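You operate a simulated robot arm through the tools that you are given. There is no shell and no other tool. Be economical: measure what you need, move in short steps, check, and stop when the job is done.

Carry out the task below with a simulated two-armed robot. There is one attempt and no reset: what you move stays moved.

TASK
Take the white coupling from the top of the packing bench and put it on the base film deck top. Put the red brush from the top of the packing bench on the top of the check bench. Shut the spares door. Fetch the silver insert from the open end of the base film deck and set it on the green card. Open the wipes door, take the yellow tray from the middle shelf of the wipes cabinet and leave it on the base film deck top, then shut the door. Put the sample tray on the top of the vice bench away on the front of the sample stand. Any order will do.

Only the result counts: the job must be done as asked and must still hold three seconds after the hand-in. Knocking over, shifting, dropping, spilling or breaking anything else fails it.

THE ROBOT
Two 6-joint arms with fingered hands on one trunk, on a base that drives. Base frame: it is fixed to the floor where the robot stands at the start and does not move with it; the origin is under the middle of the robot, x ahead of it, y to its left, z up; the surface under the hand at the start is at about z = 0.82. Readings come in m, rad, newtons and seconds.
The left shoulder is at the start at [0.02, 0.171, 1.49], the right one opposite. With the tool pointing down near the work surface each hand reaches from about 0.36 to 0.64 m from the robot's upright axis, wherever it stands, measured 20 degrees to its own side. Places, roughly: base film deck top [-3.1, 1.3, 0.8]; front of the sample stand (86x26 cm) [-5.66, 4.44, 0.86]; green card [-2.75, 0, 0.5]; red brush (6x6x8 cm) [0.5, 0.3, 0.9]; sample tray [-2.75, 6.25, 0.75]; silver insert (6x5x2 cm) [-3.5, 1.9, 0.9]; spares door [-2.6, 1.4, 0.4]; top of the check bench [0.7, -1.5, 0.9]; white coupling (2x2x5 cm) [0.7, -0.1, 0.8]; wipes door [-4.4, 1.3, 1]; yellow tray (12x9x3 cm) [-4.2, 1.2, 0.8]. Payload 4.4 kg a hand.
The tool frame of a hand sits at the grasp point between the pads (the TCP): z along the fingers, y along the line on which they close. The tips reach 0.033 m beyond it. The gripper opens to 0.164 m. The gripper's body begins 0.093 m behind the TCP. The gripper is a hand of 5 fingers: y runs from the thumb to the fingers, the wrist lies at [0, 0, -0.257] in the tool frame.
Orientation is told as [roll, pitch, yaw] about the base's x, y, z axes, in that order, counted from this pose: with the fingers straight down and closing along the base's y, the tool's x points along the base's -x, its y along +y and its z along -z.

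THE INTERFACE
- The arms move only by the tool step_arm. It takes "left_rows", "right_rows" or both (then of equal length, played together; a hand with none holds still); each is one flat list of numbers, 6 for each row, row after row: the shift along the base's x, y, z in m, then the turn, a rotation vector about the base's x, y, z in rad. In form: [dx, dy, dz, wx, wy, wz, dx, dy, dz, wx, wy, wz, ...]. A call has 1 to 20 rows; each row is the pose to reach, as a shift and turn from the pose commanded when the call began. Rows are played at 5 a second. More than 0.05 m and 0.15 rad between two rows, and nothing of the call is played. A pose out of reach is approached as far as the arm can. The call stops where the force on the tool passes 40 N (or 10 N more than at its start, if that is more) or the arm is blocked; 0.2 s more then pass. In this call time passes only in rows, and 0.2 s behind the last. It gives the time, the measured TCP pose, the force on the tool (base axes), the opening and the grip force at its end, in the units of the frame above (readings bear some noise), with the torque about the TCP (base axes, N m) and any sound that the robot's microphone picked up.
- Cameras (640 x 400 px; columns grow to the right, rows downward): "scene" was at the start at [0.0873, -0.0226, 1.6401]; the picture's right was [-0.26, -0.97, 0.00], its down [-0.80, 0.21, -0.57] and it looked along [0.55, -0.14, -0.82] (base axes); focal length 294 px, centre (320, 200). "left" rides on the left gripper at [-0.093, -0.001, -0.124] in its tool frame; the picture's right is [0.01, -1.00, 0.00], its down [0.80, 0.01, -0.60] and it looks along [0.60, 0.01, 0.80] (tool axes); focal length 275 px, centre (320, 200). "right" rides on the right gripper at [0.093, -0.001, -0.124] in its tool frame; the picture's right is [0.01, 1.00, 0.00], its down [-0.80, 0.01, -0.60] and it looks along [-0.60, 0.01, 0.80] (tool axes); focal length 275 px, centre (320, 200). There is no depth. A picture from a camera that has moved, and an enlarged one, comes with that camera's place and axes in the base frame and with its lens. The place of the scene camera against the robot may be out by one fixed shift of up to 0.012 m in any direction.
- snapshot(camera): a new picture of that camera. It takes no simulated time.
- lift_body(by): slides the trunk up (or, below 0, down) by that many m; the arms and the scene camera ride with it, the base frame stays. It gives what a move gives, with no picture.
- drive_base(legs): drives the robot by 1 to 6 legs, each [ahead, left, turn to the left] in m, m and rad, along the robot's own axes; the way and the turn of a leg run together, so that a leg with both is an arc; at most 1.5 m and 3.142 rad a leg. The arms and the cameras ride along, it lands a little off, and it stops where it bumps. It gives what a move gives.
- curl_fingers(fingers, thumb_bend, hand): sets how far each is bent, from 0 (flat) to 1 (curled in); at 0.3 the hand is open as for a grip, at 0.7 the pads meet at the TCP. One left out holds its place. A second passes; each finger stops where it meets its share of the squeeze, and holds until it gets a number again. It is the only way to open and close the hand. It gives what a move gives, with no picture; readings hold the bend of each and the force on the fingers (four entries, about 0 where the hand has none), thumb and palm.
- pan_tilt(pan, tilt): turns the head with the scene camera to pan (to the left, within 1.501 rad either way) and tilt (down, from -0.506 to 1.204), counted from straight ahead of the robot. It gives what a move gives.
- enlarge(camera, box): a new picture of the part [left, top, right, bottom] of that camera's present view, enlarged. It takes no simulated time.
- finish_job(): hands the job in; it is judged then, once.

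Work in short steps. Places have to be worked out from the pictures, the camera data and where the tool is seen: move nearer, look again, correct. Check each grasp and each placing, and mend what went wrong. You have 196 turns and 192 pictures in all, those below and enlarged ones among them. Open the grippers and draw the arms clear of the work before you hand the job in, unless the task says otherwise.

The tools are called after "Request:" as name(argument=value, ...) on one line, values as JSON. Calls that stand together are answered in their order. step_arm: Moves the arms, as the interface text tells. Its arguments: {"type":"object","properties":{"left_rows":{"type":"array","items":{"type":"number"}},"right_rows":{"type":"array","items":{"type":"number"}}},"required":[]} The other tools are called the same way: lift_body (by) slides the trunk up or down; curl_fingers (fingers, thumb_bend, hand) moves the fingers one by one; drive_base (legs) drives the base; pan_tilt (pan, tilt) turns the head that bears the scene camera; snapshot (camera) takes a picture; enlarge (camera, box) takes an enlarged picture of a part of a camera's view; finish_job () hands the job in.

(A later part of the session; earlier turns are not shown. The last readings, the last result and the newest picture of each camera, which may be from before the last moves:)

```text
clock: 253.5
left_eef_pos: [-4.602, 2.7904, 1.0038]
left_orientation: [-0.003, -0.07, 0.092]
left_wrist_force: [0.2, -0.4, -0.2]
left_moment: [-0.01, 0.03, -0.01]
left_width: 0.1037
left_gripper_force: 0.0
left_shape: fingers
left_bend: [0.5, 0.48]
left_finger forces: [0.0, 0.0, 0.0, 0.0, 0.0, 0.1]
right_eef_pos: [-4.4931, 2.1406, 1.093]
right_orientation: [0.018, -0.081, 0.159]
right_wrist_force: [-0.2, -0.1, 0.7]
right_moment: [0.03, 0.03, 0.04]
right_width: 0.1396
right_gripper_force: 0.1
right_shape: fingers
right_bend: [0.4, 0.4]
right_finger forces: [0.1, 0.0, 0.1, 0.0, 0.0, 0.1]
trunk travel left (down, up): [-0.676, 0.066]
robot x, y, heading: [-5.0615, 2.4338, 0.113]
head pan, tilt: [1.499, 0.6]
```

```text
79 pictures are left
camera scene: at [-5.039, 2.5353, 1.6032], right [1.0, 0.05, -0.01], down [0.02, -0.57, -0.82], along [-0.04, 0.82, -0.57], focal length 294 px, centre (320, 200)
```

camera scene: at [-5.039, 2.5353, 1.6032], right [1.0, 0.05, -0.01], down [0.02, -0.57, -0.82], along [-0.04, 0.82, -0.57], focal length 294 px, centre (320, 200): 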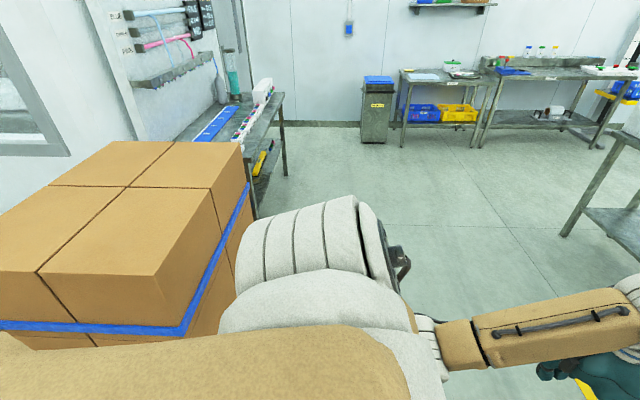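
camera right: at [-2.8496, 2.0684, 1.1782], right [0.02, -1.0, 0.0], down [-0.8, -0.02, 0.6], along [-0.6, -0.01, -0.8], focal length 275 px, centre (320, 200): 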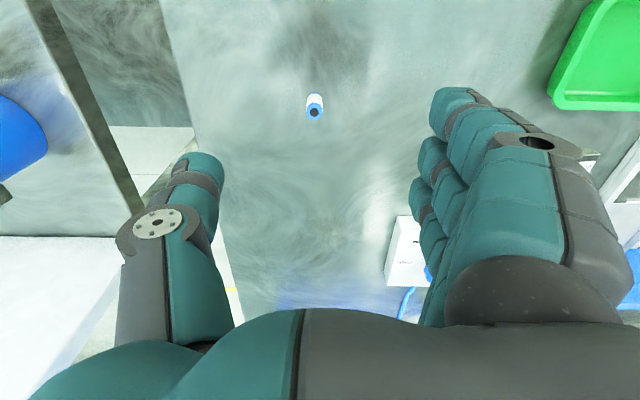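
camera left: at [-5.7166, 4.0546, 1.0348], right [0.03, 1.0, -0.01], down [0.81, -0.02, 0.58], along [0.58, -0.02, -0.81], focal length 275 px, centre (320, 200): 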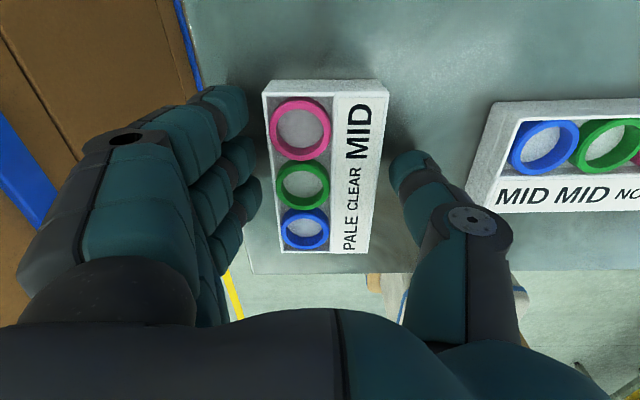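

The post is right against the right elbow, so I slide left (+y) to free it.

Request:
drive_base(legs=[[0, 0.12, 0]])

Request:
pan_tilt(pan=-1.4, tilt=0.9)

Request:
snapshot(camera="scene")

```text
clock: 254.7
left_eef_pos: [-4.6225, 2.9003, 1.0118]
left_orientation: [0.007, -0.078, 0.094]
left_wrist_force: [0.9, -0.4, 0.0]
left_moment: [-0.02, 0.02, 0.0]
left_width: 0.1037
left_gripper_force: 0.1
left_shape: fingers
left_bend: [0.5, 0.48]
left_finger forces: [0.0, 0.1, 0.1, 0.1, 0.0, 0.1]
right_eef_pos: [-4.5143, 2.2463, 1.0908]
right_orientation: [0.022, -0.084, 0.153]
right_wrist_force: [0.5, 0.8, 0.4]
right_moment: [-0.04, 0.02, 0.0]
right_width: 0.1397
right_gripper_force: 0.1
right_shape: fingers
right_bend: [0.4, 0.4]
right_finger forces: [0.0, 0.0, 0.1, 0.0, 0.0, 0.0]
trunk travel left (down, up): [-0.676, 0.066]
robot x, y, heading: [-5.0794, 2.5527, 0.116]
head pan, tilt: [1.499, 0.6]
```

```text
clock: 257.2
left_eef_pos: [-4.6213, 2.9001, 1.0123]
left_orientation: [0.008, -0.078, 0.093]
left_wrist_force: [-0.7, 0.4, -0.4]
left_moment: [0.03, 0.0, 0.02]
left_width: 0.1036
left_gripper_force: 0.1
left_shape: fingers
left_bend: [0.5, 0.48]
left_finger forces: [0.0, 0.0, 0.0, 0.1, 0.0, 0.0]
right_eef_pos: [-4.5142, 2.2456, 1.0894]
right_orientation: [0.024, -0.085, 0.154]
right_wrist_force: [0.0, -0.4, -0.2]
right_moment: [0.03, -0.01, 0.0]
right_width: 0.1397
right_gripper_force: 0.1
right_shape: fingers
right_bend: [0.4, 0.4]
right_finger forces: [0.0, 0.0, 0.0, 0.0, 0.1, 0.0]
trunk travel left (down, up): [-0.676, 0.066]
robot x, y, heading: [-5.0786, 2.5536, 0.118]
head pan, tilt: [-1.4, 0.901]
```

```text
78 pictures are left
camera scene: at [-5.0366, 2.4773, 1.5796], right [-0.96, -0.29, 0.0], down [-0.23, 0.75, -0.62], along [0.18, -0.6, -0.78], focal length 294 px, centre (320, 200)
```

scene: 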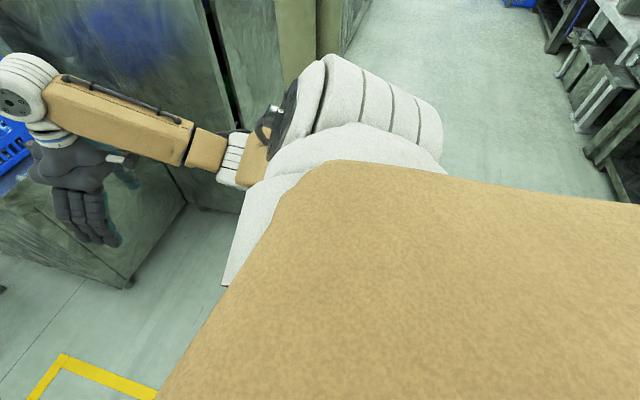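

Freed. The post is really at about y≈2.03, leaving a roughly 0.89 m gap to the boxes. I straighten the heading, draw both hands inward, and back through slowly.

Request:
drive_base(legs=[[0.0, 0.02, -0.117]])

Request:
step_arm(right_rows=[0, 0.04, 0, 0, 0.03, -0.05, 0, 0.08, 0, 0, 0.06, -0.05, 0, 0.12, 0, 0, 0.08, -0.05, 0, 0.15, 0, 0, 0.08, -0.05], left_rows=[0, -0.03, 0, 0, 0.03, 0, 0, -0.06, 0, 0, 0.06, 0, 0, -0.09, 0, 0, 0.08, 0, 0, -0.1, 0, 0, 0.08, 0])

Request:
pan_tilt(pan=-1.1, tilt=0.5)

Request:
snapshot(camera="scene")

```text
clock: 258.2
left_eef_pos: [-4.5863, 2.8638, 1.0104]
left_orientation: [0.007, -0.079, -0.026]
left_wrist_force: [0.5, -0.2, 0.2]
left_moment: [0.0, -0.01, -0.04]
left_width: 0.1036
left_gripper_force: 0.2
left_shape: fingers
left_bend: [0.5, 0.48]
left_finger forces: [0.0, 0.0, 0.1, 0.0, 0.1, 0.1]
right_eef_pos: [-4.557, 2.2006, 1.0907]
right_orientation: [0.022, -0.082, 0.036]
right_wrist_force: [-0.1, 0.4, 0.2]
right_moment: [0.0, 0.02, 0.02]
right_width: 0.1395
right_gripper_force: 0.1
right_shape: fingers
right_bend: [0.4, 0.4]
right_finger forces: [0.0, 0.0, 0.0, 0.1, 0.0, 0.0]
trunk travel left (down, up): [-0.676, 0.066]
robot x, y, heading: [-5.0794, 2.5699, 0.002]
head pan, tilt: [-1.4, 0.901]
```

```text
clock: 259.2
left_eef_pos: [-4.5659, 2.7667, 0.9707]
left_orientation: [0.003, 0.0, -0.026]
left_wrist_force: [-0.4, 0.1, -1.0]
left_moment: [-0.02, -0.02, 0.02]
left_width: 0.1037
left_gripper_force: 0.1
left_shape: fingers
left_bend: [0.5, 0.48]
left_finger forces: [0.0, 0.0, 0.0, 0.0, 0.1, 0.1]
left hand out of reach, approached as far as the arm can: row 1, 2, 3, 4
right_eef_pos: [-4.5031, 2.3364, 1.0242]
right_orientation: [0.026, -0.005, -0.014]
right_wrist_force: [0.1, 0.1, -0.7]
right_moment: [0.0, -0.02, 0.0]
right_width: 0.1397
right_gripper_force: 0.1
right_shape: fingers
right_bend: [0.4, 0.4]
right_finger forces: [0.1, 0.0, 0.1, 0.1, 0.0, 0.1]
right hand out of reach, approached as far as the arm can: row 1, 2, 3, 4
trunk travel left (down, up): [-0.676, 0.066]
robot x, y, heading: [-5.0767, 2.569, -0.001]
head pan, tilt: [-1.4, 0.901]
```

```text
clock: 260.1
left_eef_pos: [-4.566, 2.7664, 0.9721]
left_orientation: [0.004, -0.001, -0.026]
left_wrist_force: [-0.1, -0.5, 0.7]
left_moment: [0.0, 0.0, 0.0]
left_width: 0.1037
left_gripper_force: 0.1
left_shape: fingers
left_bend: [0.5, 0.48]
left_finger forces: [0.2, 0.0, 0.0, 0.1, 0.2, 0.0]
right_eef_pos: [-4.5036, 2.3347, 1.0235]
right_orientation: [0.026, -0.005, -0.016]
right_wrist_force: [0.9, -0.4, -0.4]
right_moment: [0.0, 0.02, -0.01]
right_width: 0.1397
right_gripper_force: 0.0
right_shape: fingers
right_bend: [0.4, 0.4]
right_finger forces: [0.0, 0.0, 0.0, 0.1, 0.0, 0.1]
trunk travel left (down, up): [-0.676, 0.066]
robot x, y, heading: [-5.0804, 2.5699, -0.0]
head pan, tilt: [-1.1, 0.499]
```

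```text
77 pictures are left
camera scene: at [-5.0178, 2.4874, 1.6134], right [-0.89, -0.46, 0.0], down [-0.22, 0.43, -0.88], along [0.4, -0.78, -0.48], focal length 294 px, centre (320, 200)
```

scene: 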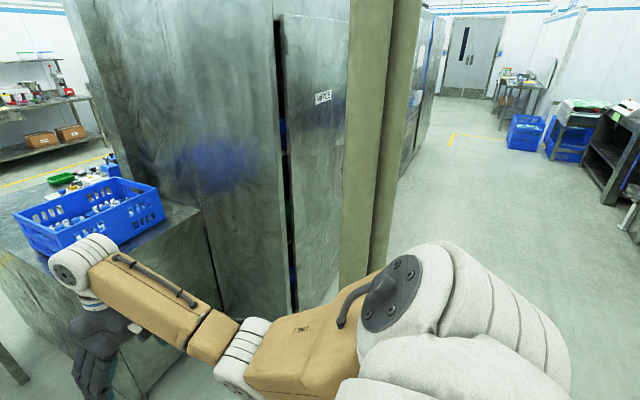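

I back up carefully in short legs.

Request:
drive_base(legs=[[-0.3, 0.0, 0]])

Request:
snapshot(camera="scene")

```text
clock: 262.1
left_eef_pos: [-4.8678, 2.764, 0.9734]
left_orientation: [0.006, 0.0, -0.03]
left_wrist_force: [-0.2, 0.0, 0.1]
left_moment: [0.03, -0.02, -0.01]
left_width: 0.1036
left_gripper_force: 0.1
left_shape: fingers
left_bend: [0.5, 0.48]
left_finger forces: [0.0, 0.0, 0.0, 0.0, 0.1, 0.0]
right_eef_pos: [-4.8071, 2.3316, 1.0247]
right_orientation: [0.026, -0.006, -0.019]
right_wrist_force: [-0.2, -0.1, 0.2]
right_moment: [0.01, -0.04, -0.02]
right_width: 0.1398
right_gripper_force: 0.1
right_shape: fingers
right_bend: [0.4, 0.4]
right_finger forces: [0.1, 0.1, 0.1, 0.0, 0.0, 0.0]
trunk travel left (down, up): [-0.676, 0.066]
robot x, y, heading: [-5.3795, 2.5762, -0.002]
head pan, tilt: [-1.1, 0.499]
```

```text
76 pictures are left
camera scene: at [-5.3223, 2.487, 1.6135], right [-0.89, -0.45, 0.0], down [-0.22, 0.43, -0.88], along [0.4, -0.78, -0.48], focal length 294 px, centre (320, 200)
```

scene: 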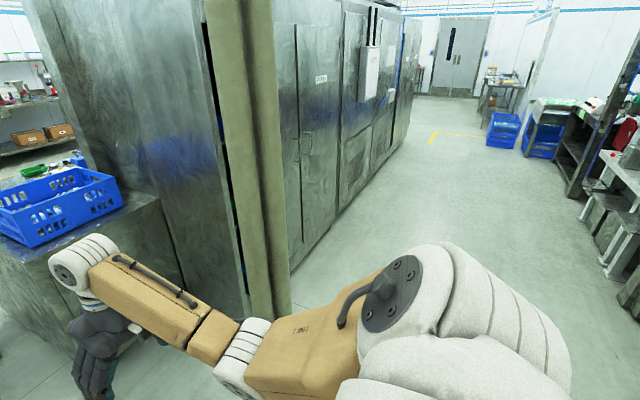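

Fine so far. I continue back with a slight shift right, then slide right past the post.

Request:
drive_base(legs=[[-0.32, -0.07, 0]])

Request:
snapshot(camera="scene")

```text
clock: 264.3
left_eef_pos: [-5.1881, 2.6956, 0.9735]
left_orientation: [0.007, 0.001, -0.03]
left_wrist_force: [0.1, -1.3, 0.1]
left_moment: [0.0, -0.04, -0.03]
left_width: 0.1038
left_gripper_force: 0.0
left_shape: fingers
left_bend: [0.5, 0.48]
left_finger forces: [0.0, 0.0, 0.0, 0.0, 0.1, 0.0]
right_eef_pos: [-5.1288, 2.2631, 1.0253]
right_orientation: [0.027, -0.005, -0.018]
right_wrist_force: [0.3, -0.9, -0.4]
right_moment: [-0.03, -0.05, 0.02]
right_width: 0.1399
right_gripper_force: 0.0
right_shape: fingers
right_bend: [0.4, 0.4]
right_finger forces: [0.0, 0.0, 0.1, 0.0, 0.0, 0.0]
trunk travel left (down, up): [-0.676, 0.066]
robot x, y, heading: [-5.699, 2.5018, -0.001]
head pan, tilt: [-1.1, 0.499]
```

```text
75 pictures are left
camera scene: at [-5.6431, 2.4182, 1.6135], right [-0.89, -0.45, 0.0], down [-0.22, 0.43, -0.88], along [0.4, -0.78, -0.48], focal length 294 px, centre (320, 200)
```

scene: 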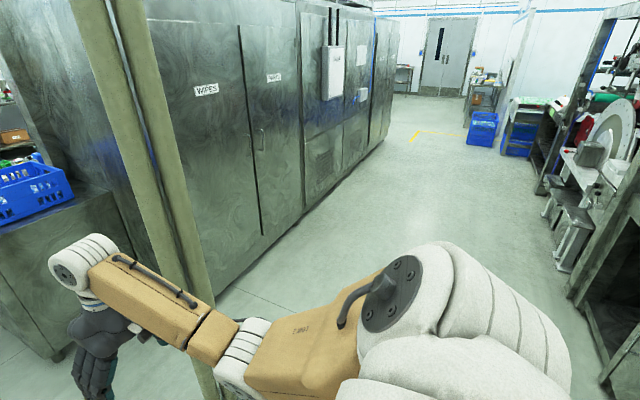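

Clear of the post. I slide right to face the WIPES door.

Request:
drive_base(legs=[[0, -1.2, 0]])

Request:
pan_tilt(pan=0.0, tilt=0.35)

Request:
snapshot(camera="scene")

```text
clock: 270.4
left_eef_pos: [-5.1928, 1.4828, 0.9724]
left_orientation: [0.005, -0.001, -0.033]
left_wrist_force: [-0.4, 0.0, -0.3]
left_moment: [-0.01, -0.01, 0.01]
left_width: 0.1036
left_gripper_force: 0.0
left_shape: fingers
left_bend: [0.5, 0.48]
left_finger forces: [0.1, 0.1, 0.0, 0.0, 0.0, 0.0]
right_eef_pos: [-5.1342, 1.0509, 1.0257]
right_orientation: [0.027, -0.006, -0.022]
right_wrist_force: [0.1, -0.5, -0.5]
right_moment: [0.02, -0.03, 0.0]
right_width: 0.1399
right_gripper_force: 0.0
right_shape: fingers
right_bend: [0.4, 0.4]
right_finger forces: [0.0, 0.1, 0.0, 0.1, 0.0, 0.0]
trunk travel left (down, up): [-0.676, 0.066]
robot x, y, heading: [-5.7076, 1.293, -0.004]
head pan, tilt: [-1.1, 0.499]
```

```text
clock: 271.8
left_eef_pos: [-5.1923, 1.482, 0.9729]
left_orientation: [0.006, 0.002, -0.033]
left_wrist_force: [-1.2, -0.6, 1.0]
left_moment: [0.02, 0.0, -0.01]
left_width: 0.1038
left_gripper_force: 0.0
left_shape: fingers
left_bend: [0.5, 0.48]
left_finger forces: [0.0, 0.0, 0.1, 0.0, 0.0, 0.0]
right_eef_pos: [-5.1339, 1.05, 1.025]
right_orientation: [0.027, -0.006, -0.021]
right_wrist_force: [0.3, 0.5, -0.6]
right_moment: [0.05, -0.02, -0.05]
right_width: 0.1399
right_gripper_force: 0.0
right_shape: fingers
right_bend: [0.4, 0.4]
right_finger forces: [0.0, 0.0, 0.0, 0.1, 0.1, 0.1]
trunk travel left (down, up): [-0.676, 0.066]
robot x, y, heading: [-5.7069, 1.2944, -0.013]
head pan, tilt: [0.0, 0.351]
```

```text
74 pictures are left
camera scene: at [-5.5954, 1.2882, 1.6271], right [-0.01, -1.0, 0.0], down [-0.34, 0.0, -0.94], along [0.94, -0.01, -0.34], focal length 294 px, centre (320, 200)
```

scene: 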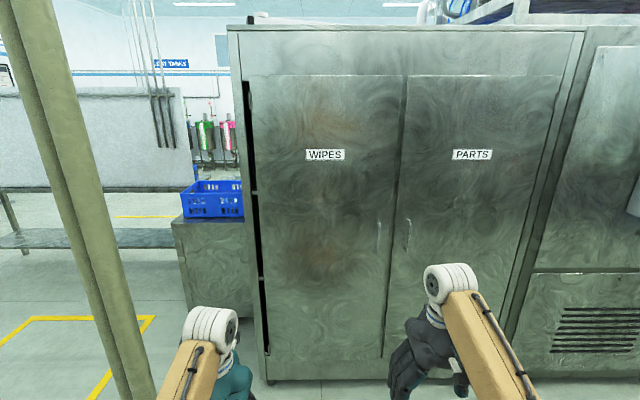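

Face-on: WIPES door on the left with its handle at the right edge (hinge left). I zoom on the handle.

Request:
enlarge(camera="scene", box=[330, 190, 450, 290])

Request:
enlarge(camera="scene", box=[220, 60, 440, 390])

```text
4.00 times, centred on (390, 240) of scene
camera zoom: at [-5.5954, 1.2882, 1.6271], right [-0.01, -1.0, 0.0], down [-0.34, 0.0, -0.94], along [0.94, -0.01, -0.34], focal length 1178 px, centre (40, 40)
```

zoom: 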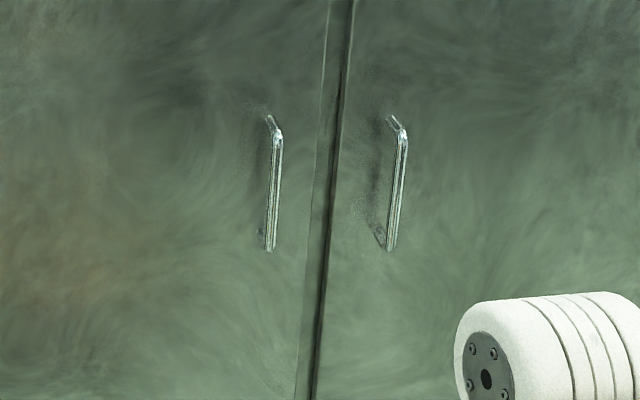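

```text
1.21 times, centred on (330, 225) of scene
camera zoom: at [-5.5954, 1.2882, 1.6271], right [-0.01, -1.0, 0.0], down [-0.34, 0.0, -0.94], along [0.94, -0.01, -0.34], focal length 357 px, centre (308, 170)
```

zoom: 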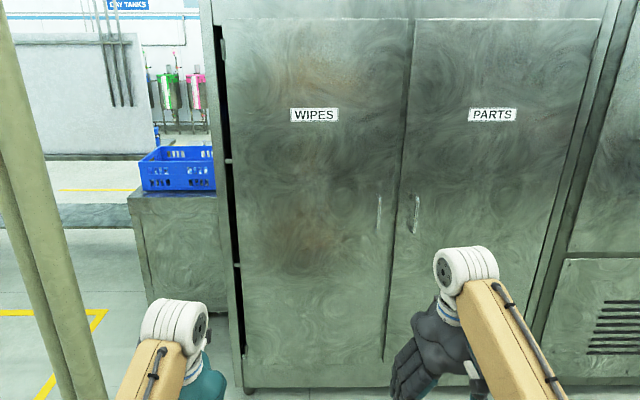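

The handle bar is at about y 1.02, z 0.955–1.10, standing off the door at x≈-4.43. I pitch the left hand forward (fingers pointing +x) while extending it in free space.

Request:
step_arm(left_rows=[0.022, 0, 0.005, 0, -0.14, 0, 0.044, 0, 0.01, 0, -0.28, 0, 0.066, 0, 0.015, 0, -0.42, 0, 0.088, 0, 0.02, 0, -0.56, 0, 0.11, 0, 0.025, 0, -0.7, 0, 0.132, 0, 0.03, 0, -0.84, 0, 0.154, 0, 0.035, 0, -0.98, 0, 0.176, 0, 0.04, 0, -1.12, 0, 0.198, 0, 0.045, 0, -1.26, 0, 0.22, 0, 0.05, 0, -1.4, 0, 0.24, 0, 0.055, 0, -1.54, 0, 0.25, 0, 0.058, 0, -1.57, 0])

Request:
snapshot(camera="left")

```text
clock: 274.4
left_eef_pos: [-4.9571, 1.4833, 1.06]
left_orientation: [1.047, -1.53, -1.046]
left_wrist_force: [0.2, 0.1, -0.7]
left_moment: [-0.01, 0.02, 0.01]
left_width: 0.1037
left_gripper_force: 0.1
left_shape: fingers
left_bend: [0.5, 0.48]
left_finger forces: [0.1, 0.0, 0.0, 0.0, 0.1, 0.0]
left hand out of reach, approached as far as the arm can: row 11, 12
right_eef_pos: [-5.1339, 1.0508, 1.0239]
right_orientation: [0.025, -0.006, -0.022]
right_wrist_force: [0.6, -0.3, 1.0]
right_moment: [0.02, 0.01, 0.0]
right_width: 0.1397
right_gripper_force: 0.0
right_shape: fingers
right_bend: [0.4, 0.4]
right_finger forces: [0.1, 0.0, 0.0, 0.0, 0.0, 0.0]
trunk travel left (down, up): [-0.676, 0.066]
robot x, y, heading: [-5.7067, 1.2929, -0.007]
head pan, tilt: [0.0, 0.351]
```

```text
71 pictures are left
camera left: at [-5.079, 1.48, 1.1555], right [0.0, -1.0, -0.05], down [-0.62, 0.04, -0.79], along [0.79, 0.03, -0.61], focal length 275 px, centre (320, 200)
```

left: 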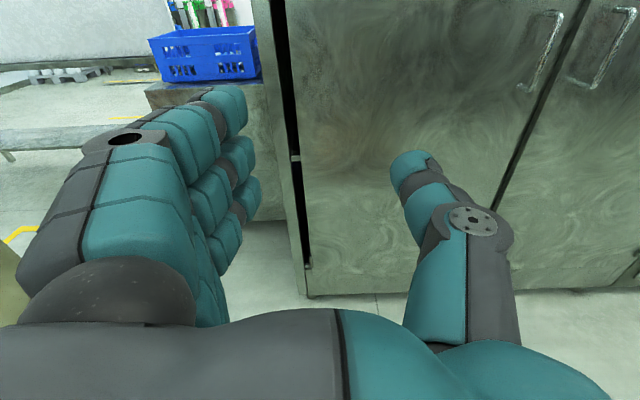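

The pose is good. I open the left hand a bit, slide right so it faces the handle, and approach.

Request:
curl_fingers(hand="left", fingers=0.42, thumb_bend=0.42)

Request:
drive_base(legs=[[0, -0.465, 0], [0.3, 0, 0]])

Request:
snapshot(camera="left")

```text
clock: 275.4
left_eef_pos: [-4.9567, 1.4854, 1.0608]
left_orientation: [1.052, -1.53, -1.049]
left_wrist_force: [-0.4, -0.1, -0.3]
left_moment: [0.02, 0.0, 0.0]
left_width: 0.1307
left_gripper_force: 0.1
left_shape: fingers
left_bend: [0.42, 0.42]
left_finger forces: [0.2, 0.1, 0.0, 0.1, 0.0, 0.0]
right_eef_pos: [-5.1332, 1.0511, 1.0246]
right_orientation: [0.027, -0.004, -0.024]
right_wrist_force: [-0.9, -0.6, -0.4]
right_moment: [0.01, -0.01, -0.02]
right_width: 0.1398
right_gripper_force: 0.1
right_shape: fingers
right_bend: [0.4, 0.4]
right_finger forces: [0.0, 0.0, 0.0, 0.0, 0.0, 0.0]
trunk travel left (down, up): [-0.676, 0.066]
robot x, y, heading: [-5.709, 1.2904, -0.007]
head pan, tilt: [0.0, 0.351]
```

```text
clock: 279.8
left_eef_pos: [-4.6594, 1.0177, 1.0597]
left_orientation: [1.031, -1.53, -1.028]
left_wrist_force: [0.2, 0.2, -0.5]
left_moment: [0.01, -0.04, -0.02]
left_width: 0.1309
left_gripper_force: 0.1
left_shape: fingers
left_bend: [0.42, 0.42]
left_finger forces: [0.0, 0.0, 0.0, 0.0, 0.0, 0.0]
right_eef_pos: [-4.8378, 0.5842, 1.0242]
right_orientation: [0.027, -0.003, -0.022]
right_wrist_force: [0.1, -0.5, -1.2]
right_moment: [0.0, 0.02, 0.02]
right_width: 0.1399
right_gripper_force: 0.1
right_shape: fingers
right_bend: [0.4, 0.4]
right_finger forces: [0.0, 0.0, 0.0, 0.1, 0.0, 0.1]
trunk travel left (down, up): [-0.676, 0.066]
robot x, y, heading: [-5.4073, 0.8301, -0.005]
head pan, tilt: [0.0, 0.351]
```

```text
70 pictures are left
camera left: at [-4.7817, 1.0145, 1.1552], right [0.0, -1.0, -0.05], down [-0.62, 0.04, -0.79], along [0.79, 0.03, -0.62], focal length 275 px, centre (320, 200)
```

left: 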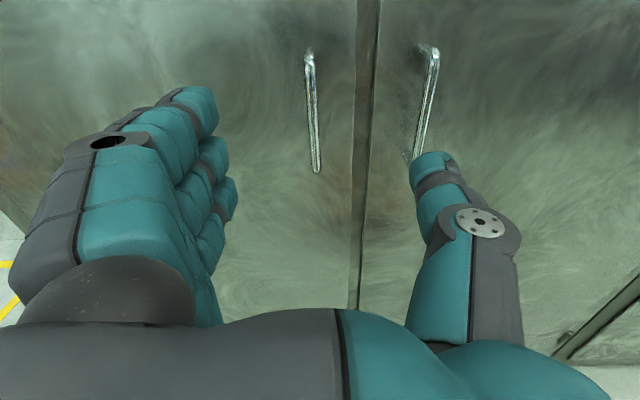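

Handle bar centred in view at y≈1.03. I align, then advance 0.19 m with the base.

Request:
step_arm(left_rows=[0, 0.014, -0.028, 0, 0, 0])

Request:
drive_base(legs=[[0.18, 0, 0]])

Request:
snapshot(camera="left")

```text
clock: 280.2
left_eef_pos: [-4.6685, 1.0343, 1.0505]
left_orientation: [0.85, -1.523, -0.849]
left_wrist_force: [0.3, -0.1, 0.3]
left_moment: [-0.02, 0.0, -0.05]
left_width: 0.1305
left_gripper_force: 0.1
left_shape: fingers
left_bend: [0.42, 0.42]
left_finger forces: [0.0, 0.0, 0.1, 0.0, 0.1, 0.1]
left hand out of reach, approached as far as the arm can: row 1
right_eef_pos: [-4.8376, 0.5855, 1.0255]
right_orientation: [0.023, -0.006, -0.024]
right_wrist_force: [0.2, 0.3, -0.5]
right_moment: [-0.03, -0.02, 0.02]
right_width: 0.1399
right_gripper_force: 0.0
right_shape: fingers
right_bend: [0.4, 0.4]
right_finger forces: [0.0, 0.0, 0.1, 0.0, 0.1, 0.0]
trunk travel left (down, up): [-0.676, 0.066]
robot x, y, heading: [-5.4104, 0.8333, -0.008]
head pan, tilt: [0.0, 0.351]
```

```text
clock: 281.7
left_eef_pos: [-4.4851, 1.0327, 1.0493]
left_orientation: [0.831, -1.522, -0.83]
left_wrist_force: [-0.3, 0.7, -0.1]
left_moment: [0.02, -0.01, -0.01]
left_width: 0.1309
left_gripper_force: 0.1
left_shape: fingers
left_bend: [0.42, 0.42]
left_finger forces: [0.0, 0.0, 0.0, 0.0, 0.0, 0.0]
right_eef_pos: [-4.6556, 0.5834, 1.0249]
right_orientation: [0.028, -0.004, -0.022]
right_wrist_force: [0.5, -0.9, -0.1]
right_moment: [0.03, 0.07, -0.04]
right_width: 0.14
right_gripper_force: 0.1
right_shape: fingers
right_bend: [0.4, 0.4]
right_finger forces: [0.1, 0.0, 0.0, 0.0, 0.0, 0.1]
trunk travel left (down, up): [-0.676, 0.066]
robot x, y, heading: [-5.2322, 0.8255, -0.007]
head pan, tilt: [0.0, 0.351]
```

```text
69 pictures are left
camera left: at [-4.6073, 1.0278, 1.1458], right [0.0, -1.0, -0.05], down [-0.63, 0.04, -0.78], along [0.78, 0.03, -0.62], focal length 275 px, centre (320, 200)
```

left: 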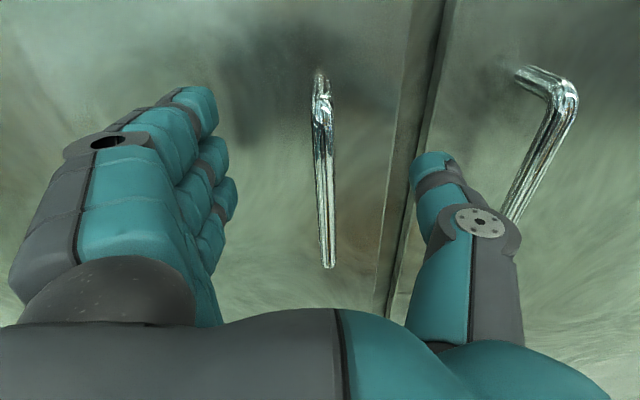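

The bar is about 5 cm ahead of the TCP. I advance that and close.

Request:
drive_base(legs=[[0.045, 0, 0]])

Request:
curl_fingers(hand="left", fingers=0.75, thumb_bend=0.75)

Request:
snapshot(camera="left")

```text
clock: 282.6
left_eef_pos: [-4.4535, 1.0317, 1.0486]
left_orientation: [0.976, -1.515, -0.97]
left_wrist_force: [-4.4, -0.9, 0.2]
left_moment: [0.14, -0.31, 0.27]
left_width: 0.1323
left_gripper_force: 2.6
left_shape: fingers
left_bend: [0.42, 0.42]
left_finger forces: [4.6, 0.1, 0.1, 0.0, 0.0, 0.0]
right_eef_pos: [-4.6192, 0.5842, 1.0252]
right_orientation: [0.026, -0.008, -0.02]
right_wrist_force: [-0.6, -0.1, 0.2]
right_moment: [0.01, -0.02, -0.04]
right_width: 0.1401
right_gripper_force: 0.0
right_shape: fingers
right_bend: [0.4, 0.4]
right_finger forces: [0.0, 0.0, 0.1, 0.0, 0.0, 0.0]
trunk travel left (down, up): [-0.676, 0.066]
robot x, y, heading: [-5.1921, 0.8252, -0.011]
head pan, tilt: [0.0, 0.351]
stopped in leg 1: the force on the tool passed its limit at 190 N (the readings are from after the stop); the commanded pose is now the measured one
```

```text
clock: 283.6
left_eef_pos: [-4.4524, 1.0355, 1.05]
left_orientation: [0.984, -1.517, -0.977]
left_wrist_force: [3.2, 17.5, 10.4]
left_moment: [-1.17, -0.03, 0.53]
left_width: 0.0335
left_gripper_force: 18.8
left_shape: fingers
left_bend: [0.73, 0.72]
left_finger forces: [28.8, 0.0, 0.0, 0.0, 8.9, 0.1]
right_eef_pos: [-4.6192, 0.5871, 1.0262]
right_orientation: [0.025, -0.007, -0.021]
right_wrist_force: [0.0, -0.5, 0.0]
right_moment: [-0.03, -0.02, -0.01]
right_width: 0.1396
right_gripper_force: 0.1
right_shape: fingers
right_bend: [0.4, 0.4]
right_finger forces: [0.1, 0.0, 0.0, 0.0, 0.1, 0.1]
trunk travel left (down, up): [-0.676, 0.066]
robot x, y, heading: [-5.192, 0.8278, -0.006]
head pan, tilt: [0.0, 0.351]
```

```text
68 pictures are left
camera left: at [-4.5747, 1.0302, 1.1464], right [0.01, -1.0, -0.06], down [-0.62, 0.04, -0.78], along [0.78, 0.04, -0.62], focal length 275 px, centre (320, 200)
```

left: 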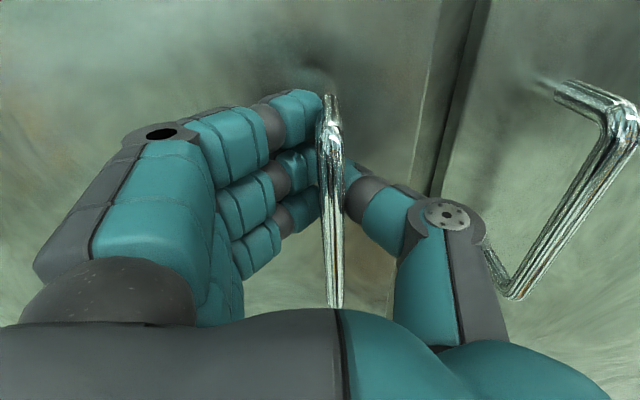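

The bar is hooked. I pull the door along its arc by backing the base with a slight left shift.

Request:
drive_base(legs=[[-0.08, 0.008, 0], [-0.07, 0.03, 0]])

Request:
snapshot(camera="scene")

```text
clock: 285.4
left_eef_pos: [-4.6044, 1.0718, 1.0497]
left_orientation: [0.942, -1.516, -0.939]
left_wrist_force: [0.7, 6.0, 7.5]
left_moment: [-0.34, 0.08, 0.1]
left_width: 0.0311
left_gripper_force: 4.8
left_shape: fingers
left_bend: [0.73, 0.73]
left_finger forces: [8.6, 0.0, 0.1, 0.1, 0.2, 0.0]
right_eef_pos: [-4.7706, 0.6249, 1.0274]
right_orientation: [0.024, -0.009, -0.022]
right_wrist_force: [-0.7, 0.2, 0.2]
right_moment: [-0.02, -0.05, 0.01]
right_width: 0.1397
right_gripper_force: 0.1
right_shape: fingers
right_bend: [0.4, 0.4]
right_finger forces: [0.0, 0.1, 0.0, 0.0, 0.0, 0.0]
trunk travel left (down, up): [-0.676, 0.066]
robot x, y, heading: [-5.3428, 0.8666, -0.005]
head pan, tilt: [0.0, 0.351]
```

```text
67 pictures are left
camera scene: at [-5.2331, 0.8621, 1.6273], right [0.0, -1.0, 0.0], down [-0.34, 0.0, -0.94], along [0.94, -0.01, -0.34], focal length 294 px, centre (320, 200)
```

scene: 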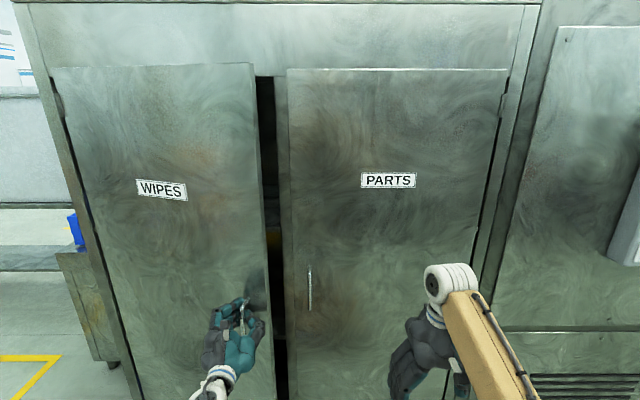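

The door is opening. I continue the arc.

Request:
drive_base(legs=[[-0.08, 0.05, 0], [-0.06, 0.07, 0]])

Request:
snapshot(camera="scene")

```text
clock: 287.2
left_eef_pos: [-4.7453, 1.1929, 1.0487]
left_orientation: [0.963, -1.517, -0.959]
left_wrist_force: [-11.7, -8.7, 0.2]
left_moment: [-0.11, -0.16, 0.63]
left_width: 0.0303
left_gripper_force: 24.7
left_shape: fingers
left_bend: [0.75, 0.75]
left_finger forces: [0.1, 0.1, 0.1, 0.1, 49.4, 0.0]
right_eef_pos: [-4.9094, 0.7455, 1.0258]
right_orientation: [0.026, -0.009, -0.021]
right_wrist_force: [-0.3, 0.2, 0.7]
right_moment: [-0.06, -0.03, 0.02]
right_width: 0.1397
right_gripper_force: 0.1
right_shape: fingers
right_bend: [0.4, 0.4]
right_finger forces: [0.0, 0.0, 0.0, 0.0, 0.0, 0.1]
trunk travel left (down, up): [-0.676, 0.066]
robot x, y, heading: [-5.4822, 0.9868, -0.005]
head pan, tilt: [0.0, 0.351]
```

```text
66 pictures are left
camera scene: at [-5.373, 0.9814, 1.6273], right [0.0, -1.0, 0.0], down [-0.34, 0.0, -0.94], along [0.94, 0.0, -0.34], focal length 294 px, centre (320, 200)
```

scene: 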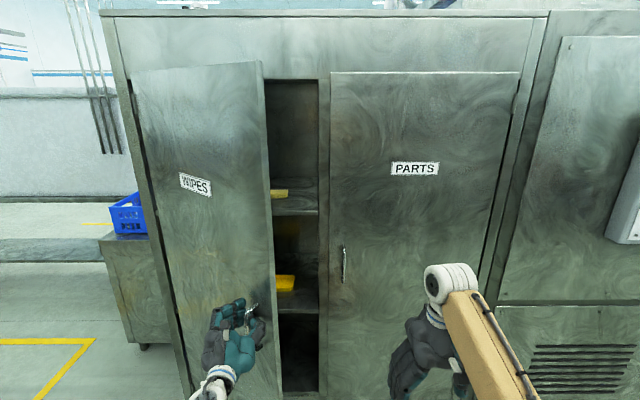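

The yellow tray shows on the middle shelf. I swing the door further.

Request:
drive_base(legs=[[-0.04, 0.08, 0], [-0.015, 0.09, 0]])

Request:
snapshot(camera="scene")

```text
clock: 288.7
left_eef_pos: [-4.7889, 1.2764, 1.0473]
left_orientation: [0.779, -1.523, -0.791]
left_wrist_force: [-17.4, -11.2, 1.2]
left_moment: [0.0, 0.09, 0.15]
left_width: 0.0308
left_gripper_force: 15.9
left_shape: fingers
left_bend: [0.75, 0.74]
left_finger forces: [0.1, 0.1, 0.0, 0.1, 32.1, 0.0]
right_eef_pos: [-4.9522, 0.8364, 1.0254]
right_orientation: [0.023, -0.01, -0.024]
right_wrist_force: [0.1, 1.3, 0.1]
right_moment: [-0.01, -0.03, -0.01]
right_width: 0.1395
right_gripper_force: 0.1
right_shape: fingers
right_bend: [0.4, 0.4]
right_finger forces: [0.0, 0.1, 0.0, 0.0, 0.0, 0.0]
trunk travel left (down, up): [-0.676, 0.066]
robot x, y, heading: [-5.5263, 1.0835, -0.009]
head pan, tilt: [0.0, 0.351]
stopped in leg 2: the force on the tool passed its limit at 50 N (the readings are from after the stop); the commanded pose is now the measured one
```

```text
65 pictures are left
camera scene: at [-5.4165, 1.0752, 1.6274], right [-0.01, -1.0, 0.0], down [-0.34, 0.0, -0.94], along [0.94, -0.01, -0.34], focal length 294 px, centre (320, 200)
```

scene: 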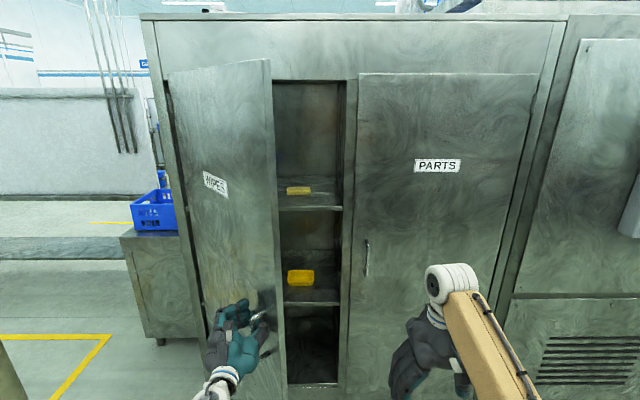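

The handle binds now. I release it, back off, and will push the door wider from its inner side.

Request:
curl_fingers(hand="left", fingers=0.42, thumb_bend=0.42)

Request:
drive_base(legs=[[-0.14, -0.02, 0]])

Request:
snapshot(camera="scene")

```text
clock: 289.7
left_eef_pos: [-4.7869, 1.2798, 1.0465]
left_orientation: [0.837, -1.522, -0.847]
left_wrist_force: [-11.4, -3.5, 2.1]
left_moment: [-0.06, 0.12, 1.64]
left_width: 0.0843
left_gripper_force: 27.4
left_shape: fingers
left_bend: [0.42, 0.8]
left_finger forces: [0.1, 0.0, 0.0, 0.0, 55.4, 0.0]
right_eef_pos: [-4.9514, 0.8361, 1.0247]
right_orientation: [0.023, -0.008, -0.022]
right_wrist_force: [-0.2, -0.1, -0.3]
right_moment: [0.04, -0.01, -0.01]
right_width: 0.1397
right_gripper_force: 0.1
right_shape: fingers
right_bend: [0.4, 0.4]
right_finger forces: [0.0, 0.1, 0.1, 0.1, 0.0, 0.0]
trunk travel left (down, up): [-0.676, 0.066]
robot x, y, heading: [-5.5244, 1.0833, -0.003]
head pan, tilt: [0.0, 0.351]
```

```text
clock: 291.0
left_eef_pos: [-4.9281, 1.2577, 1.047]
left_orientation: [0.826, -1.522, -0.836]
left_wrist_force: [-1.0, -0.5, -0.3]
left_moment: [-0.04, 0.04, 0.02]
left_width: 0.1308
left_gripper_force: 0.1
left_shape: fingers
left_bend: [0.42, 0.42]
left_finger forces: [0.0, 0.1, 0.0, 0.1, 0.0, 0.0]
right_eef_pos: [-5.0931, 0.8178, 1.0246]
right_orientation: [0.024, -0.005, -0.026]
right_wrist_force: [-0.3, 0.1, 0.7]
right_moment: [0.03, -0.09, 0.04]
right_width: 0.1399
right_gripper_force: 0.1
right_shape: fingers
right_bend: [0.4, 0.4]
right_finger forces: [0.1, 0.0, 0.0, 0.0, 0.1, 0.0]
trunk travel left (down, up): [-0.676, 0.066]
robot x, y, heading: [-5.6633, 1.0625, -0.003]
head pan, tilt: [0.0, 0.351]
```

```text
64 pictures are left
camera scene: at [-5.5544, 1.0565, 1.6272], right [-0.01, -1.0, 0.0], down [-0.34, 0.0, -0.94], along [0.94, -0.01, -0.34], focal length 294 px, centre (320, 200)
```

scene: 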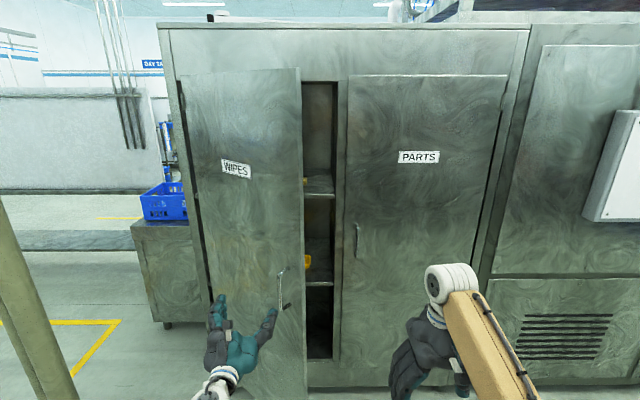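

The door sits at about 59°. I move the hand to its inner side (right of the edge), go ahead, then push left.

Request:
drive_base(legs=[[0, -0.26, 0], [0.27, 0, 0], [0, 0.3, 0]])

Request:
snapshot(camera="scene")

```text
clock: 295.1
left_eef_pos: [-4.6582, 1.0531, 1.0472]
left_orientation: [0.448, -1.534, -0.472]
left_wrist_force: [-0.7, 1.1, -0.2]
left_moment: [0.01, 0.0, -0.11]
left_width: 0.1315
left_gripper_force: 0.0
left_shape: fingers
left_bend: [0.42, 0.42]
left_finger forces: [0.0, 0.1, 0.0, 0.0, 0.1, 0.1]
right_eef_pos: [-4.8233, 0.6185, 1.0254]
right_orientation: [0.019, -0.006, -0.027]
right_wrist_force: [-0.8, 1.3, 1.2]
right_moment: [-0.11, -0.06, -0.01]
right_width: 0.1397
right_gripper_force: 0.0
right_shape: fingers
right_bend: [0.4, 0.4]
right_finger forces: [0.0, 0.0, 0.0, 0.0, 0.0, 0.0]
trunk travel left (down, up): [-0.676, 0.066]
robot x, y, heading: [-5.3978, 0.8598, -0.01]
head pan, tilt: [0.0, 0.351]
stopped in leg 3: the force on the tool passed its limit at 66 N (the readings are from after the stop); the commanded pose is now the measured one
```

```text
63 pictures are left
camera scene: at [-5.2861, 0.8603, 1.6272], right [-0.01, -1.0, 0.0], down [-0.34, 0.0, -0.94], along [0.94, -0.01, -0.34], focal length 294 px, centre (320, 200)
```

scene: 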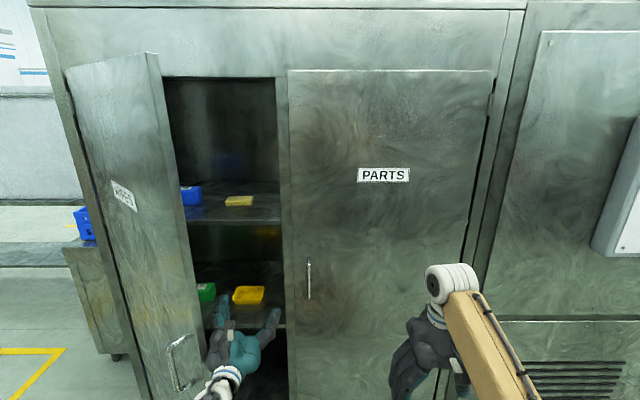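

The hand is inside and pushing on the door's inner side. I continue pushing gently with the arm and base.

Request:
step_arm(left_rows=[0, 0.015, 0, 0, 0, 0, 0, 0.03, 0, 0, 0, 0, -0.005, 0.05, 0, 0, 0, 0, -0.01, 0.07, 0, 0, 0, 0, -0.015, 0.09, 0, 0, 0, 0, -0.02, 0.11, 0, 0, 0, 0, -0.03, 0.13, 0, 0, 0, 0])

Request:
snapshot(camera="scene")

```text
clock: 295.6
left_eef_pos: [-4.6613, 1.0592, 1.0485]
left_orientation: [0.239, -1.538, -0.273]
left_wrist_force: [-18.7, -22.6, 4.6]
left_moment: [0.41, 0.57, 3.99]
left_width: 0.1312
left_gripper_force: 14.7
left_shape: fingers
left_bend: [0.42, 0.42]
left_finger forces: [0.1, 0.0, 0.1, 0.1, 0.1, 29.4]
right_eef_pos: [-4.8257, 0.6118, 1.0251]
right_orientation: [0.022, -0.008, -0.029]
right_wrist_force: [0.0, 1.6, 0.4]
right_moment: [-0.12, 0.04, 0.02]
right_width: 0.1398
right_gripper_force: 0.0
right_shape: fingers
right_bend: [0.4, 0.4]
right_finger forces: [0.0, 0.0, 0.0, 0.0, 0.1, 0.0]
trunk travel left (down, up): [-0.676, 0.066]
robot x, y, heading: [-5.401, 0.8621, -0.008]
head pan, tilt: [0.0, 0.351]
stopped in row 2 (left hand): the force on the tool passed its limit at 47 N (the readings are from after the stop); the commanded pose is now the measured one
```

```text
62 pictures are left
camera scene: at [-5.2879, 0.8539, 1.6274], right [-0.01, -1.0, 0.0], down [-0.34, 0.0, -0.94], along [0.94, -0.01, -0.34], focal length 294 px, centre (320, 200)
```

scene: 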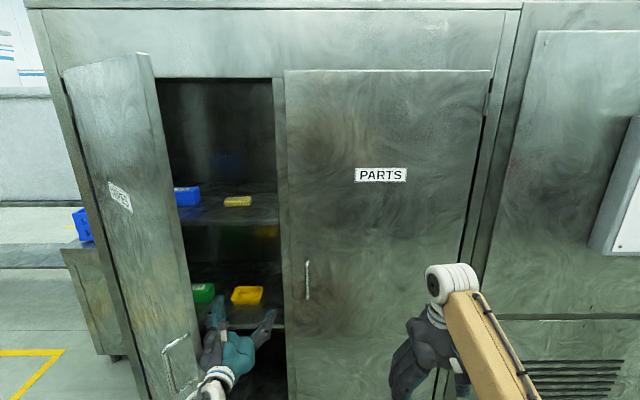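

The door's stop is at about 60°, so it's fully open. The tray is at about [-4.22, 1.16] (top ≈0.80) on a shelf at ≈0.772, with the upper shelf at ≈1.2. I'll enter with the hand vertical and closing along x, so I back off and return the hand to pointing down.

Request:
drive_base(legs=[[-0.02, -0.06, 0], [-0.3, 0, 0]])

Request:
step_arm(left_rows=[-0.022, 0, 0, 0, 0.14, 0, -0.044, 0, 0, 0, 0.28, 0, -0.066, 0, 0, 0, 0.42, 0, -0.088, 0, 0, 0, 0.56, 0, -0.11, 0, 0, 0, 0.7, 0, -0.132, 0, 0, 0, 0.84, 0, -0.15, 0, -0.01, 0, 0.98, 0, -0.16, 0, -0.02, 0, 1.12, 0, -0.17, 0, -0.03, 0, 1.26, 0, -0.18, 0.02, -0.04, 0, 1.4, 0, -0.19, 0.04, -0.05, 0, 1.53, 0])

```text
clock: 298.2
left_eef_pos: [-4.9788, 1.007, 1.0477]
left_orientation: [0.295, -1.533, -0.327]
left_wrist_force: [-0.9, -0.6, 0.2]
left_moment: [0.01, 0.01, 0.02]
left_width: 0.1314
left_gripper_force: 0.1
left_shape: fingers
left_bend: [0.42, 0.42]
left_finger forces: [0.0, 0.1, 0.0, 0.0, 0.1, 0.1]
right_eef_pos: [-5.145, 0.556, 1.0251]
right_orientation: [0.022, -0.008, -0.029]
right_wrist_force: [-0.4, -0.3, -0.6]
right_moment: [0.01, -0.04, -0.03]
right_width: 0.1399
right_gripper_force: 0.1
right_shape: fingers
right_bend: [0.4, 0.4]
right_finger forces: [0.0, 0.1, 0.0, 0.1, 0.0, 0.0]
trunk travel left (down, up): [-0.676, 0.066]
robot x, y, heading: [-5.7173, 0.8034, -0.014]
head pan, tilt: [0.0, 0.351]
```

```text
clock: 300.6
left_eef_pos: [-5.1687, 1.0464, 0.9973]
left_orientation: [-0.032, -0.004, -0.012]
left_wrist_force: [-1.0, -0.3, 0.6]
left_moment: [-0.02, -0.04, -0.03]
left_width: 0.1313
left_gripper_force: 0.2
left_shape: fingers
left_bend: [0.42, 0.42]
left_finger forces: [0.0, 0.0, 0.1, 0.0, 0.0, 0.1]
left hand out of reach, approached as far as the arm can: row 1
right_eef_pos: [-5.1438, 0.5566, 1.0242]
right_orientation: [0.021, -0.005, -0.03]
right_wrist_force: [0.2, -0.4, 0.4]
right_moment: [-0.01, 0.01, -0.01]
right_width: 0.1395
right_gripper_force: 0.1
right_shape: fingers
right_bend: [0.4, 0.4]
right_finger forces: [0.1, 0.1, 0.0, 0.1, 0.1, 0.1]
trunk travel left (down, up): [-0.676, 0.066]
robot x, y, heading: [-5.7157, 0.801, -0.013]
head pan, tilt: [0.0, 0.351]
```

Now I yaw the left hand −1.57 and extend it a little, while retracting the right hand back and down.

Request:
step_arm(left_rows=[0.01, 0.005, 0, 0.03, 0, -0.13, 0.02, 0.01, 0, 0.03, 0, -0.26, 0.03, 0.015, 0, 0.03, 0, -0.39, 0.04, 0.02, 0, 0.03, 0, -0.52, 0.05, 0.025, 0, 0.03, 0, -0.65, 0.06, 0.03, 0, 0.03, 0, -0.78, 0.07, 0.03, 0, 0.03, 0, -0.91, 0.08, 0.03, 0, 0.03, 0, -1.04, 0.09, 0.03, 0, 0.03, 0, -1.17, 0.09, 0.03, 0, 0.03, 0, -1.3, 0.09, 0.03, 0, 0.03, 0, -1.43, 0.09, 0.03, 0, 0.03, 0, -1.56], right_rows=[-0.01, -0.01, -0.02, 0, 0, 0, -0.02, -0.02, -0.04, 0, 0, 0, -0.03, -0.03, -0.07, 0, 0, 0, -0.05, -0.04, -0.1, 0, 0, 0, -0.07, -0.05, -0.13, 0, 0, 0, -0.1, -0.06, -0.15, 0, 0, 0, -0.12, -0.07, -0.17, 0, 0, 0, -0.14, -0.08, -0.19, 0, 0, 0, -0.16, -0.09, -0.2, 0, 0, 0, -0.18, -0.1, -0.2, 0, 0, 0, -0.2, -0.11, -0.2, 0, 0, 0, -0.22, -0.12, -0.2, 0, 0, 0])

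Request:
lift_body(by=-0.2)

Request:
snapshot(camera="scene")

```text
clock: 303.2
left_eef_pos: [-5.079, 1.0764, 0.9962]
left_orientation: [-0.013, 0.013, -1.573]
left_wrist_force: [-0.2, 0.4, 0.1]
left_moment: [-0.02, -0.02, -0.02]
left_width: 0.1313
left_gripper_force: 0.0
left_shape: fingers
left_bend: [0.42, 0.42]
left_finger forces: [0.1, 0.0, 0.0, 0.1, 0.1, 0.1]
right_eef_pos: [-5.3644, 0.4357, 0.8257]
right_orientation: [0.02, -0.008, -0.031]
right_wrist_force: [-0.6, 1.1, 0.4]
right_moment: [0.0, -0.01, 0.01]
right_width: 0.1397
right_gripper_force: 0.1
right_shape: fingers
right_bend: [0.4, 0.4]
right_finger forces: [0.1, 0.0, 0.1, 0.0, 0.0, 0.0]
trunk travel left (down, up): [-0.676, 0.066]
robot x, y, heading: [-5.7162, 0.8039, -0.006]
head pan, tilt: [0.0, 0.351]
```

```text
clock: 305.4
left_eef_pos: [-5.0801, 1.0769, 0.7967]
left_orientation: [-0.01, 0.014, -1.573]
left_wrist_force: [-0.2, 0.9, 0.8]
left_moment: [0.0, -0.02, 0.01]
left_width: 0.1319
left_gripper_force: 0.1
left_shape: fingers
left_bend: [0.42, 0.42]
left_finger forces: [0.0, 0.0, 0.0, 0.0, 0.0, 0.1]
right_eef_pos: [-5.3656, 0.4358, 0.6241]
right_orientation: [0.021, -0.007, -0.03]
right_wrist_force: [-0.6, 0.6, 0.2]
right_moment: [0.02, -0.01, 0.02]
right_width: 0.1399
right_gripper_force: 0.0
right_shape: fingers
right_bend: [0.4, 0.4]
right_finger forces: [0.0, 0.0, 0.0, 0.0, 0.0, 0.0]
trunk travel left (down, up): [-0.476, 0.266]
robot x, y, heading: [-5.7135, 0.8036, -0.012]
head pan, tilt: [0.0, 0.351]
```

```text
61 pictures are left
camera scene: at [-5.5962, 0.7981, 1.427], right [-0.01, -1.0, 0.0], down [-0.34, 0.0, -0.94], along [0.94, -0.01, -0.34], focal length 294 px, centre (320, 200)
```

scene: 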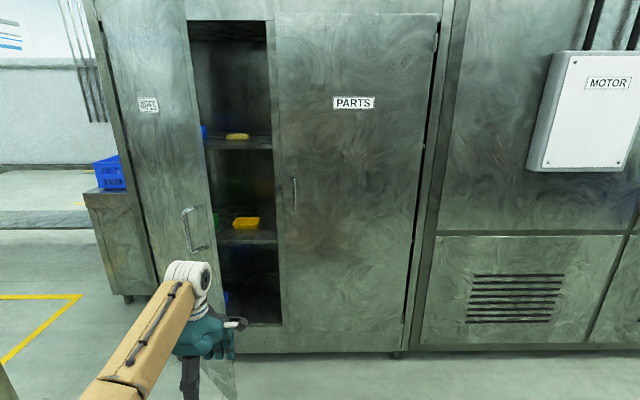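

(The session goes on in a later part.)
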